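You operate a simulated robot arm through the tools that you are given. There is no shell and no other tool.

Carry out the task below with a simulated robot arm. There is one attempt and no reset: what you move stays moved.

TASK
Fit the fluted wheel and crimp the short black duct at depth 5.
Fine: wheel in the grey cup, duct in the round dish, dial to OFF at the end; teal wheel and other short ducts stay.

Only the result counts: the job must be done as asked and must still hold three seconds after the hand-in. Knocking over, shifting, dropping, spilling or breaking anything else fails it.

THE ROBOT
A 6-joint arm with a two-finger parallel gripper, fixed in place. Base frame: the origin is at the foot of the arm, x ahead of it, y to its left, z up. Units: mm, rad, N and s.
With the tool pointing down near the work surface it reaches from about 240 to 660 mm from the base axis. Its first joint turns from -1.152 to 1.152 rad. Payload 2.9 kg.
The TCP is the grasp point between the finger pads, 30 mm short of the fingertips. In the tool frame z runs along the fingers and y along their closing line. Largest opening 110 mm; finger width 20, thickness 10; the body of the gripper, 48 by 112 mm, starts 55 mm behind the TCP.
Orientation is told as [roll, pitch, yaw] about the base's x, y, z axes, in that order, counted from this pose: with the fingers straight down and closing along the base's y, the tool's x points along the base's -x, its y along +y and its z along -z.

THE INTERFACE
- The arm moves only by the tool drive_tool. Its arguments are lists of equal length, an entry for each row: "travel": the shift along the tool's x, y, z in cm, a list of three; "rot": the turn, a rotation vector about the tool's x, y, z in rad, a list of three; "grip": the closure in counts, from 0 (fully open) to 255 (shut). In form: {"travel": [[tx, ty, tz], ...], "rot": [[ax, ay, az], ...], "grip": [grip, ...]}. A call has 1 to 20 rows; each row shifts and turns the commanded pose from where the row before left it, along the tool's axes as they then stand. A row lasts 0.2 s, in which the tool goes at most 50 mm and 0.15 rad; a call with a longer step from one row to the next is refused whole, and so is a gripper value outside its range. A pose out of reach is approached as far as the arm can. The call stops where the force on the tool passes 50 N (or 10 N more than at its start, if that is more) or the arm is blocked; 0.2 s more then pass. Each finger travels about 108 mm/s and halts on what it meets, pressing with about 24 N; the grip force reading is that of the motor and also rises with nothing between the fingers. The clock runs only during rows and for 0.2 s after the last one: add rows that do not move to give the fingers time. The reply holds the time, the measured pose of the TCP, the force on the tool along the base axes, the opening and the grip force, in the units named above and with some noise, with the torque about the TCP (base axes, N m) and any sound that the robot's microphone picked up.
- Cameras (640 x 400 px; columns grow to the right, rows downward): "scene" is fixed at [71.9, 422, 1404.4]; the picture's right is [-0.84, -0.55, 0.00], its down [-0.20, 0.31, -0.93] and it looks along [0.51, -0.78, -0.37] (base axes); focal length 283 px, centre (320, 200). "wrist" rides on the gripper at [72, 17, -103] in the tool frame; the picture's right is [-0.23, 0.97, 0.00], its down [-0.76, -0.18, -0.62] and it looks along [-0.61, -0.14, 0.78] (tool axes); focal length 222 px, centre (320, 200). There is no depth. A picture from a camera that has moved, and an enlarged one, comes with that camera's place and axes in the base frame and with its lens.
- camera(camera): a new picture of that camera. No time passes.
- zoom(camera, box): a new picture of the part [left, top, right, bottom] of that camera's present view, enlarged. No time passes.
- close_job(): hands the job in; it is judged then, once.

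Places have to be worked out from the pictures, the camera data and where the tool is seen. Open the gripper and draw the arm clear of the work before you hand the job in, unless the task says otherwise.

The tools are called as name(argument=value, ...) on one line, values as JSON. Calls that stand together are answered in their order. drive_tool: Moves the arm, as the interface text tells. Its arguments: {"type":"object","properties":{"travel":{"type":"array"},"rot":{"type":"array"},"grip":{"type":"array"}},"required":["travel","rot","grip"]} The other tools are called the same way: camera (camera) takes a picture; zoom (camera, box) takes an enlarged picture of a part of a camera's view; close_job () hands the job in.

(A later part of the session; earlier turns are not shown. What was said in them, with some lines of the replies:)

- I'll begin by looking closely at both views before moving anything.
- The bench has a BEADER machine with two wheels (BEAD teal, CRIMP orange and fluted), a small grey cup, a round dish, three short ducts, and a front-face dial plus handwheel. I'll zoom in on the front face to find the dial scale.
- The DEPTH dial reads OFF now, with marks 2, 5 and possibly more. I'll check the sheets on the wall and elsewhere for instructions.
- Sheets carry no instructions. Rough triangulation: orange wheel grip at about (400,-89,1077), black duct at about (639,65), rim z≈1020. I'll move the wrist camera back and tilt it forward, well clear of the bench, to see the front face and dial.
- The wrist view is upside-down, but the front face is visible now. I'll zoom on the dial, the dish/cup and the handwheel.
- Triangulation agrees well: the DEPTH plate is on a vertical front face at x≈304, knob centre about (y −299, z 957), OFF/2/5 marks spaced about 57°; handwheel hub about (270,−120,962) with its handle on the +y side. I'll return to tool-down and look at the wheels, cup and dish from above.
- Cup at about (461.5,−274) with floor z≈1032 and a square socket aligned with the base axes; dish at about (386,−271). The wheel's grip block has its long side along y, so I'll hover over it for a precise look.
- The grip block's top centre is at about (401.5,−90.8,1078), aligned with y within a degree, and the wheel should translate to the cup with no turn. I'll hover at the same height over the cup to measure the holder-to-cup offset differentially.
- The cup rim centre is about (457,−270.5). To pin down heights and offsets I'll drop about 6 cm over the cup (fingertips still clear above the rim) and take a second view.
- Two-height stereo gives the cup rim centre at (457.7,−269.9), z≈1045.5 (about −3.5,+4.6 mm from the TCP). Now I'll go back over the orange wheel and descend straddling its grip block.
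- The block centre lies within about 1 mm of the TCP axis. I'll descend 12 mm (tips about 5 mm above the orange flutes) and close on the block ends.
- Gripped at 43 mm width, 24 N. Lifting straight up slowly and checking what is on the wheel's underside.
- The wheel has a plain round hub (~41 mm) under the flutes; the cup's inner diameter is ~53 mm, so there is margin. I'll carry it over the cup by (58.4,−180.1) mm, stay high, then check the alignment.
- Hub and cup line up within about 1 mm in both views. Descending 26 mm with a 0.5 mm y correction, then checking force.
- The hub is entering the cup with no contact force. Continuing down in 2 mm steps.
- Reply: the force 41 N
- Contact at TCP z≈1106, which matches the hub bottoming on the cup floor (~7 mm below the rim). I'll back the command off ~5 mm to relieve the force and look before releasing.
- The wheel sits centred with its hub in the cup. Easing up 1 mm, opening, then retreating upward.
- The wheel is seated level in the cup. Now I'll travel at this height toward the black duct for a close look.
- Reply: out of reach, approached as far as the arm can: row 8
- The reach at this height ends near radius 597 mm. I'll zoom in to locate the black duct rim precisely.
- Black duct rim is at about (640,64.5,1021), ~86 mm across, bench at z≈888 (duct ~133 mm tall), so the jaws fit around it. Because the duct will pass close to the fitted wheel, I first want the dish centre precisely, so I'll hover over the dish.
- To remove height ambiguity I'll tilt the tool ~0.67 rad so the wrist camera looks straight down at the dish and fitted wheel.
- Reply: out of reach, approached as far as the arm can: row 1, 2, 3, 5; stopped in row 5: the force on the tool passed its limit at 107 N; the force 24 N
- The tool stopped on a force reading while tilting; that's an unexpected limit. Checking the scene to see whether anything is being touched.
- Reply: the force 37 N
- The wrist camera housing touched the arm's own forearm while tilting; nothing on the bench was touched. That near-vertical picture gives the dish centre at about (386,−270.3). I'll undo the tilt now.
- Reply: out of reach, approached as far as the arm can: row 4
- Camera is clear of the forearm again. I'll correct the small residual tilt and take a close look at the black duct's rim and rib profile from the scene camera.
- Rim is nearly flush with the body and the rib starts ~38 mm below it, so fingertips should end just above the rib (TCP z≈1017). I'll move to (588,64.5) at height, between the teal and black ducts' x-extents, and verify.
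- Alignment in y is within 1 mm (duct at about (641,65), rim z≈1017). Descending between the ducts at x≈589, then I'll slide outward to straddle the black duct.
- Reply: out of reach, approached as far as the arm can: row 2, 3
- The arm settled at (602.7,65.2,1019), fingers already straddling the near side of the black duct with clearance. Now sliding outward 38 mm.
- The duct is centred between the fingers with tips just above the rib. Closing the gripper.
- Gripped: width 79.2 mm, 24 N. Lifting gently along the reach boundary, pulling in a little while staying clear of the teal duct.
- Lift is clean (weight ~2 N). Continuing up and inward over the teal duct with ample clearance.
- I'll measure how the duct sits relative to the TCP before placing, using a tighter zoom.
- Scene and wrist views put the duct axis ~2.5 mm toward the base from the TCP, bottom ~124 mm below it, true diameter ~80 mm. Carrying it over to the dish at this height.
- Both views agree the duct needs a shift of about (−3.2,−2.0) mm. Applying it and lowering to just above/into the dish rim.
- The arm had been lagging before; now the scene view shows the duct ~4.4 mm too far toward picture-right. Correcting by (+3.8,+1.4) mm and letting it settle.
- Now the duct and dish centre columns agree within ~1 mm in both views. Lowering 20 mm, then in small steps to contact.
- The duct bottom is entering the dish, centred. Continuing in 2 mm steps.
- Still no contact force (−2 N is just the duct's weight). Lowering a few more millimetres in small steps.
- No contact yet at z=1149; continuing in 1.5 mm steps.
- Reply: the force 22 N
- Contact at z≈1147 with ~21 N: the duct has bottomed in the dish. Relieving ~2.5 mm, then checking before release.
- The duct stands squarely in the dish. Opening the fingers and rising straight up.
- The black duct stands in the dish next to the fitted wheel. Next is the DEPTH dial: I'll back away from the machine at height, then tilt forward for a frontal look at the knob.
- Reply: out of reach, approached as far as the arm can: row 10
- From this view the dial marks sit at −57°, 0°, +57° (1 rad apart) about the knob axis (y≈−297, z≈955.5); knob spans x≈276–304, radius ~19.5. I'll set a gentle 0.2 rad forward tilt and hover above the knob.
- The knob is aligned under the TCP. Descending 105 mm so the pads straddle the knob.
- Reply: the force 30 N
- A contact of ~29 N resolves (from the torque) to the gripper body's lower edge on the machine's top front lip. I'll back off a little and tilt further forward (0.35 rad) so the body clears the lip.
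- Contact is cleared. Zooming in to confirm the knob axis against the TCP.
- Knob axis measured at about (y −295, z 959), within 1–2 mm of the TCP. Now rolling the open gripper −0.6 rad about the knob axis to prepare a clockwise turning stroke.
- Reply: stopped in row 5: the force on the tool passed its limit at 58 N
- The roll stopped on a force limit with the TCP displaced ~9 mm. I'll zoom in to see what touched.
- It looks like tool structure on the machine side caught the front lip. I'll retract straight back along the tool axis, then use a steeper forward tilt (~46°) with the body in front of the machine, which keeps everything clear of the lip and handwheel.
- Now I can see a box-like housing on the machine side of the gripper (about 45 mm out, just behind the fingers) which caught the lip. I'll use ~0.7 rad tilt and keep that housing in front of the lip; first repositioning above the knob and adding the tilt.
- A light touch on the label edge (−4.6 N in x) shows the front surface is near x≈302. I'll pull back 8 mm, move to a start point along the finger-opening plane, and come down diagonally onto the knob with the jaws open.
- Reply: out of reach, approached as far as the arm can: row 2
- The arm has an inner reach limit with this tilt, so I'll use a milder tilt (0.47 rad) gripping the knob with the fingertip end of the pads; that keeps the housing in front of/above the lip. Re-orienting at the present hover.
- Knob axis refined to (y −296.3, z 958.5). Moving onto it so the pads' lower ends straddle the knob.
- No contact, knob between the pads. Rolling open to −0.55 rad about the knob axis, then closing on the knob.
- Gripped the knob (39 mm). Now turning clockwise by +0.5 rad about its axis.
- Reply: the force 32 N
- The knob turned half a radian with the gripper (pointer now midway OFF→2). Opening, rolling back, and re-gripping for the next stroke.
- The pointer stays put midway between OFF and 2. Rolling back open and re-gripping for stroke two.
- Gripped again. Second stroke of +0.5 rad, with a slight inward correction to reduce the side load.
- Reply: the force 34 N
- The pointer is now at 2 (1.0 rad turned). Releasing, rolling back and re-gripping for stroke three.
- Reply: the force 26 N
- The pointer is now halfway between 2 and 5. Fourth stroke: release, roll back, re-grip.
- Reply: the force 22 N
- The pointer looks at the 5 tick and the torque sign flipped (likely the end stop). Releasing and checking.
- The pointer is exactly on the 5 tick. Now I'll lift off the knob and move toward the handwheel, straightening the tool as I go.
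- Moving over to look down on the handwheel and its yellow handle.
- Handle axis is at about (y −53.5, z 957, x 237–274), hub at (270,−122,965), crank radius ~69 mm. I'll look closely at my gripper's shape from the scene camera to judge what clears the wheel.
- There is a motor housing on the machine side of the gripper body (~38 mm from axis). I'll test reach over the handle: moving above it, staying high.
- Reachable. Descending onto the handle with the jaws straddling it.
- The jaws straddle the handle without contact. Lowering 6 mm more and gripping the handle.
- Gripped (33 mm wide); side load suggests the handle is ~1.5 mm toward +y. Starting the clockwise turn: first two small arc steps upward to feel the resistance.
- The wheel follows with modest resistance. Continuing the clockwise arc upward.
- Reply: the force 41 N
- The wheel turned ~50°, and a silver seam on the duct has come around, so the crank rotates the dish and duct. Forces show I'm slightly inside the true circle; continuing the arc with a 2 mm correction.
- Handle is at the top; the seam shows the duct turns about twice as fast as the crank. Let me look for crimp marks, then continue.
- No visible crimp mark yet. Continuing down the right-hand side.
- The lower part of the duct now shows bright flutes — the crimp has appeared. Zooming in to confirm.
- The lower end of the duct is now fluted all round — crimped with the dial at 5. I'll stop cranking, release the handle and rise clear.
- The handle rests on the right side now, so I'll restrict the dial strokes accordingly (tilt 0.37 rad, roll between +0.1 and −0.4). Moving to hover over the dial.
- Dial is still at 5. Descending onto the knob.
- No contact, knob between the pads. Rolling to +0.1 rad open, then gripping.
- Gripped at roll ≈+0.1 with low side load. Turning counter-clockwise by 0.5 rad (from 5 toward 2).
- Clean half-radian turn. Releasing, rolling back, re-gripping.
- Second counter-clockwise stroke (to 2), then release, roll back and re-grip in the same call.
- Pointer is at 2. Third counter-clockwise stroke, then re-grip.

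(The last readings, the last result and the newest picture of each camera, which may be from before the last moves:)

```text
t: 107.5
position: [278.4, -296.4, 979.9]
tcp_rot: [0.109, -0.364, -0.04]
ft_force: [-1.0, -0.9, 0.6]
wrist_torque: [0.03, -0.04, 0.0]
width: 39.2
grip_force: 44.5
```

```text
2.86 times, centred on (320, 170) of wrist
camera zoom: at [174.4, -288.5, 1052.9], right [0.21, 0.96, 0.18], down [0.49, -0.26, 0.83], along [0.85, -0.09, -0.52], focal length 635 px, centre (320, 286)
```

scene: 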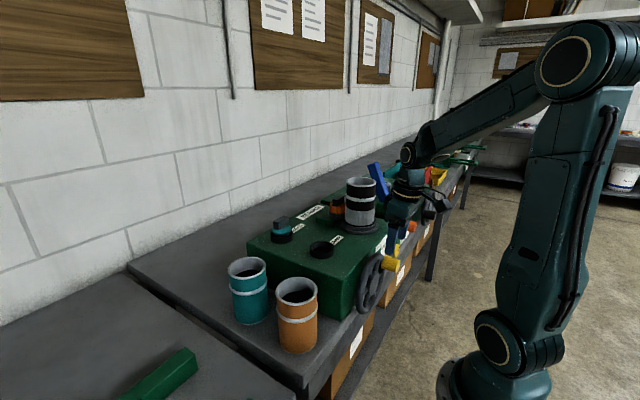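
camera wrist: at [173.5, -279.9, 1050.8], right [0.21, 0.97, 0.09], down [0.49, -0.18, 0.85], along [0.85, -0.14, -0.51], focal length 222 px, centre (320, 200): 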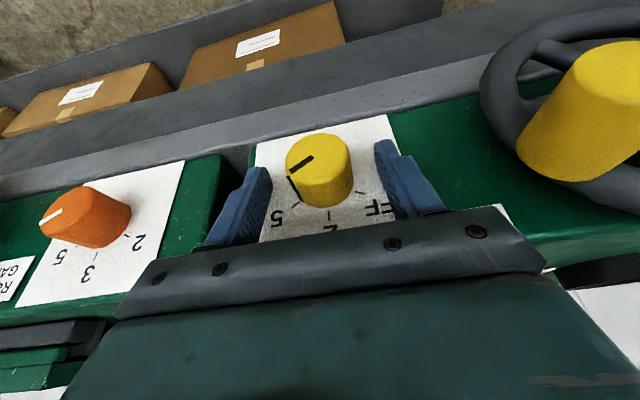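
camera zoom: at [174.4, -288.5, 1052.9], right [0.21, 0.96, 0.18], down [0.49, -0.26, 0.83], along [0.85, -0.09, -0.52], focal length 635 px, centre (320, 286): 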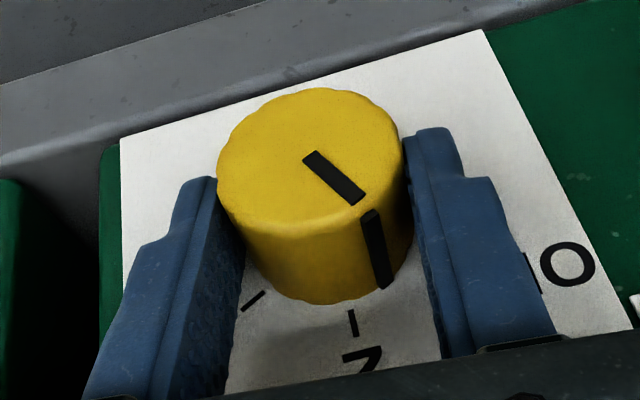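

Halfway between 2 and OFF. Fourth stroke to OFF, then open and inspect.

drive_tool(travel=[[0, 0.256, 0.02], [0, 0.256, 0.02], [0, 0.256, 0.02], [0, 0.256, 0.02], [0, 0, 0]], rot=[[0.1165, 0, -0.0452], [0.1165, 0, -0.0452], [0.1165, 0, -0.0452], [0.1165, 0, -0.0452], [0, 0, 0]], grip=[255, 255, 255, 255, 255])

drive_tool(travel=[[0, 0, 0], [0, 0, 0], [0, -0.256, 0.008], [0, -0.256, 0.008], [0, -0.256, 0.008], [0, 0, 0]], rot=[[0, 0, 0], [0, 0, 0], [-0.1165, 0, 0.0452], [-0.1165, 0, 0.0452], [-0.1165, 0, 0.0452], [0, 0, 0]], grip=[90, 90, 90, 90, 90, 90])

zoom(camera="wrist", box=[230, 100, 410, 240])

```text
t: 108.7
position: [277.8, -288.0, 979.0]
tcp_rot: [-0.423, -0.337, 0.148]
ft_force: [-4.6, -14.9, -0.1]
wrist_torque: [-0.3, -0.24, -0.6]
width: 39.2
grip_force: 45.1
```

```text
t: 110.1
position: [278.7, -293.6, 980.1]
tcp_rot: [-0.021, -0.367, 0.008]
ft_force: [-0.2, -0.3, -0.3]
wrist_torque: [0.01, -0.02, -0.01]
width: 71.4
grip_force: 0.0
```

```text
2.86 times, centred on (320, 170) of wrist
camera zoom: at [174.3, -276.5, 1051.1], right [0.21, 0.98, 0.06], down [0.49, -0.16, 0.86], along [0.85, -0.15, -0.51], focal length 635 px, centre (320, 286)
```

zoom: 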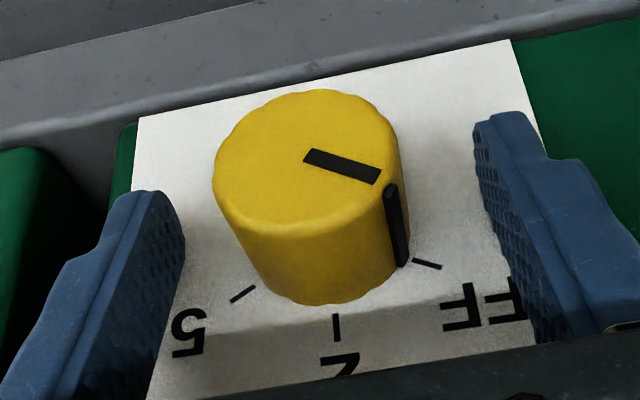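

The pointer is back on the OFF tick. Retreating straight up off the knob and then clear of the work.

drive_tool(travel=[[-1.35, -0.08, -3.5], [-1.35, -0.08, -3.5], [-0.5, 0, -3.5], [0, 0, -3], [0, 0, 0], [0, 0, 0], [0, 0, 0], [0, 0, 0]], rot=[[0, 0, 0], [0, 0, 0], [0, 0, 0], [0, 0, 0], [0, 0.12, 0], [0, 0.12, 0], [0, 0.12, 0], [0, 0, 0]], grip=[60, 60, 0, 0, 0, 0, 0, 0])

camera(camera="scene")

camera(camera="wrist")

```text
t: 111.9
position: [260.9, -291.1, 1119.3]
tcp_rot: [-0.021, -0.005, 0.002]
ft_force: [0.0, 0.2, 0.4]
wrist_torque: [-0.01, -0.02, 0.01]
width: 110.0
grip_force: 0.1
```

```text
taken
```

scene: 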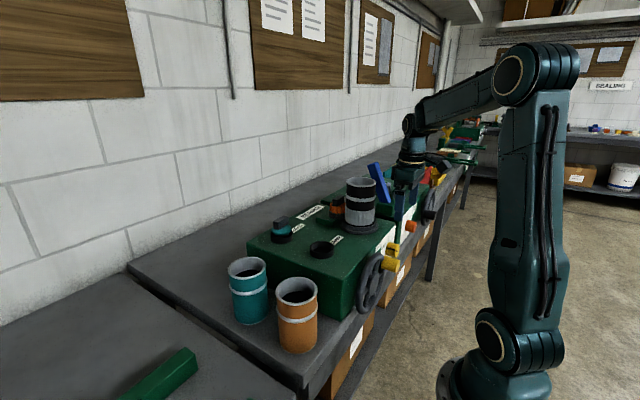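

```text
taken
camera wrist: at [188.1, -274.0, 1222.0], right [0.22, 0.97, -0.02], down [0.76, -0.16, 0.63], along [0.61, -0.16, -0.78], focal length 222 px, centre (320, 200)
```

wrist: 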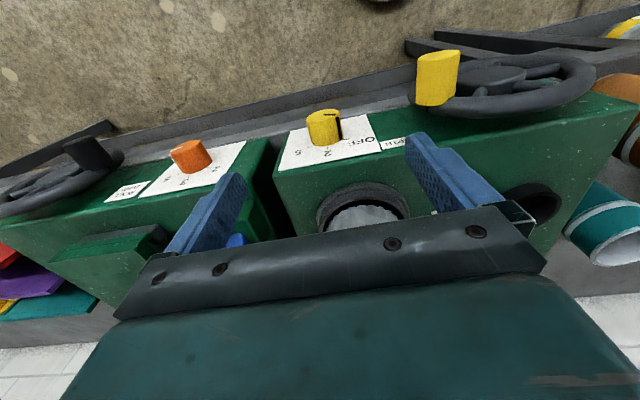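

Lifting away to the starting area, then a final inspection of everything.

drive_tool(travel=[[0, 0, -3.8], [0, 0, -3.8], [0, 0, -3.8], [0, 0, -3.8], [-0.83, 3.8, -1.1], [-0.83, 3.8, -1.1], [-0.83, 3.8, -1.1], [-0.83, 3.8, -1.1], [-0.83, 3.8, -1.1], [-0.83, 3.8, -1.1], [0, 0, 0], [0, 0, 0]], rot=[[0, 0, 0], [0, 0, 0], [0, 0, 0], [0, 0, 0], [0, 0, 0], [0, 0, 0], [0, 0, 0], [0, 0, 0], [0, 0, 0], [0, 0, 0], [0, 0, 0], [0, 0, 0]], grip=[0, 0, 0, 0, 0, 0, 0, 0, 0, 0, 0, 0])

zoom(camera="scene", box=[180, 160, 420, 360])

zoom(camera="scene", box=[320, 165, 400, 245])

zoom(camera="scene", box=[360, 215, 420, 275])

camera(camera="wrist")

```text
t: 114.5
position: [307.9, -60.8, 1330.1]
tcp_rot: [-0.021, -0.007, 0.0]
ft_force: [-0.5, -0.4, 0.3]
wrist_torque: [0.01, 0.01, 0.02]
width: 110.0
grip_force: 0.1
```

```text
2.00 times, centred on (300, 260) of scene
camera zoom: at [71.9, 422.0, 1404.4], right [-0.84, -0.55, 0.0], down [-0.2, 0.31, -0.93], along [0.51, -0.78, -0.37], focal length 567 px, centre (360, 80)
```

zoom: 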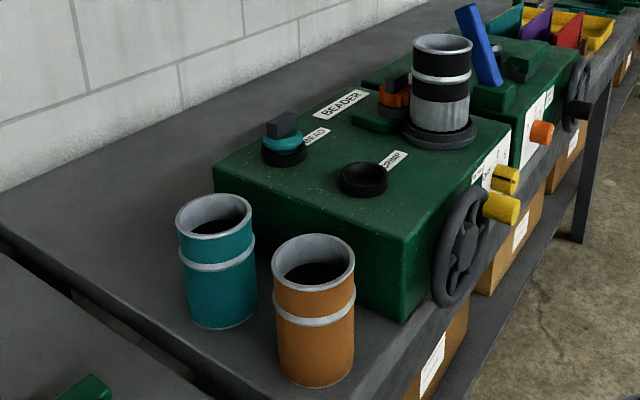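

```text
5.00 times, centred on (360, 205) of scene
camera zoom: at [71.9, 422.0, 1404.4], right [-0.84, -0.55, 0.0], down [-0.2, 0.31, -0.93], along [0.51, -0.78, -0.37], focal length 1417 px, centre (120, 175)
```

zoom: 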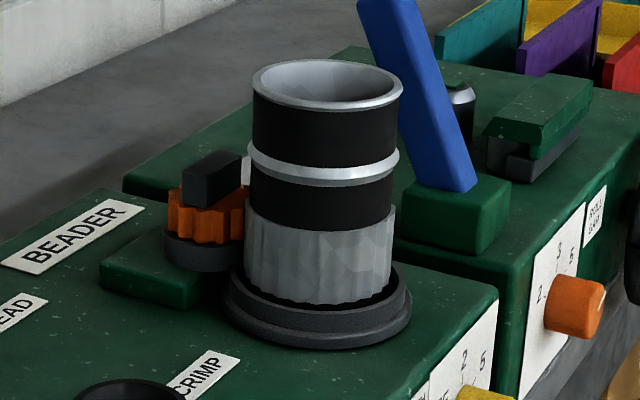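

```text
6.67 times, centred on (390, 245) of scene
camera zoom: at [71.9, 422.0, 1404.4], right [-0.84, -0.55, 0.0], down [-0.2, 0.31, -0.93], along [0.51, -0.78, -0.37], focal length 1889 px, centre (-147, -100)
```

zoom: 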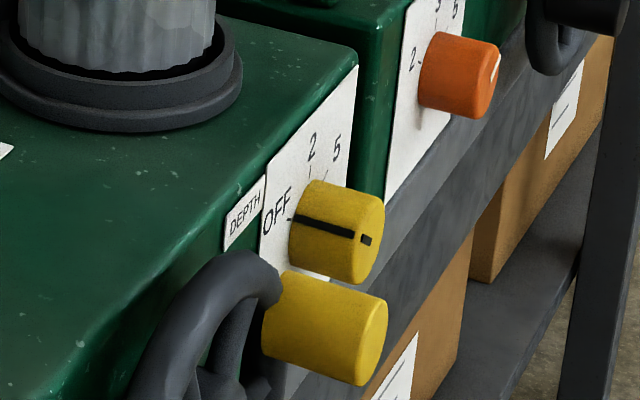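

```text
taken
camera wrist: at [235.7, -42.2, 1433.9], right [0.23, 0.97, -0.02], down [0.76, -0.16, 0.63], along [0.61, -0.16, -0.78], focal length 222 px, centre (320, 200)
```

wrist: 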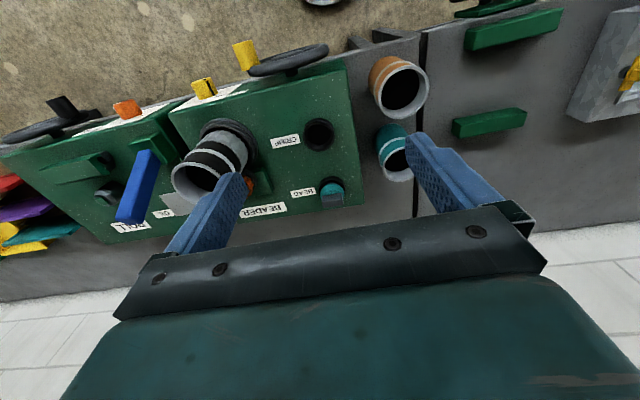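

Everything looks right: wheel in cup, crimped duct in dish, dial near OFF. I'll compare the dial pointer to the very first picture using the identical zoom box.

zoom(camera="scene", box=[340, 210, 420, 270])

zoom(camera="wrist", box=[180, 60, 240, 120])

zoom(camera="wrist", box=[160, 100, 360, 240])

```text
6.67 times, centred on (380, 240) of scene
camera zoom: at [71.9, 422.0, 1404.4], right [-0.84, -0.55, 0.0], down [-0.2, 0.31, -0.93], along [0.51, -0.78, -0.37], focal length 1889 px, centre (-80, -67)
```

zoom: 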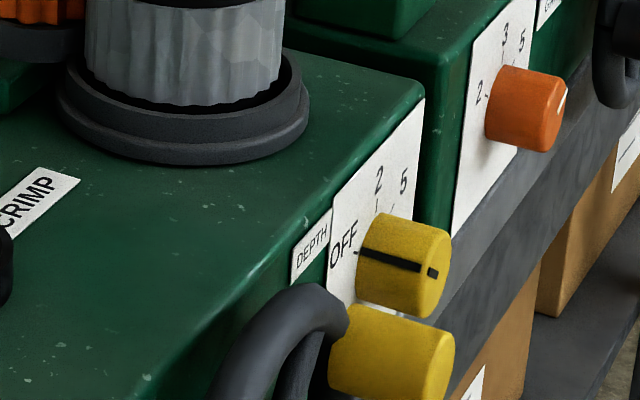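

```text
6.67 times, centred on (210, 90) of wrist
camera zoom: at [235.7, -42.2, 1433.9], right [0.23, 0.97, -0.02], down [0.76, -0.16, 0.63], along [0.61, -0.16, -0.78], focal length 1481 px, centre (1053, 933)
```

zoom: 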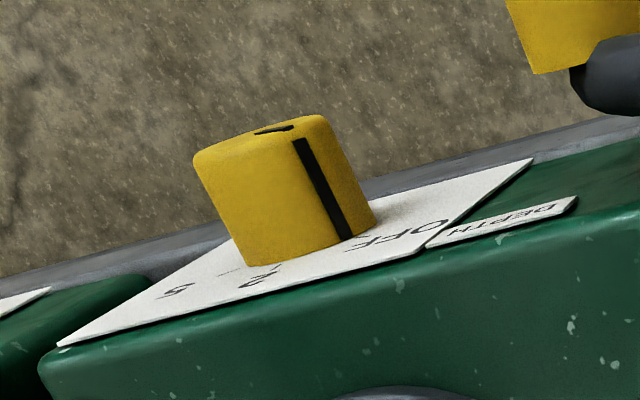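

```text
2.86 times, centred on (260, 170) of wrist
camera zoom: at [235.7, -42.2, 1433.9], right [0.23, 0.97, -0.02], down [0.76, -0.16, 0.63], along [0.61, -0.16, -0.78], focal length 635 px, centre (491, 286)
```

zoom: 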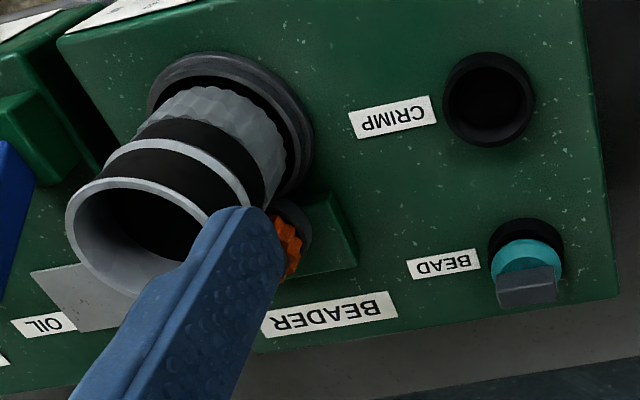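

The pointer matches the original OFF picture within about 3°, the fluted wheel is in the cup, the crimped black duct stands in the dish, the teal wheel and the other ducts are untouched, and the arm is clear with the gripper open. Handing in.

close_job()

```text
The job is handed in.
```

The black duct is crimped, and the job is handed in; the hand-in reply gave no verdict.

- **Wheel:** the fluted (orange) wheel is seated in the grey cup.
- **Duct:** the short black duct stands in the round dish. I cranked the handwheel about 160° with the dial on 5, and the lower end now shows flutes on every side the cameras can see.
- **Dial:** it is back at OFF, within about 3° of its original mark.
- **Left alone:** the teal wheel and the teal and orange ducts look unmoved in the final pictures.

Two things happened along the way:

- **Contacts:** while I worked at the dial, the tool touched the machine's front three times: once on the top edge at about 29 N, once at 58 N, which stopped the motion, and once lightly on the label edge. Separately, the wrist camera bumped the arm's own forearm at 107 N. I saw no damage or movement on the bench from any of these.
- **Handwheel position:** I left the handwheel about 160° clockwise from where it started, so its handle now sits on the right, near the dial.

The gripper is open and the arm is clear of the bench.
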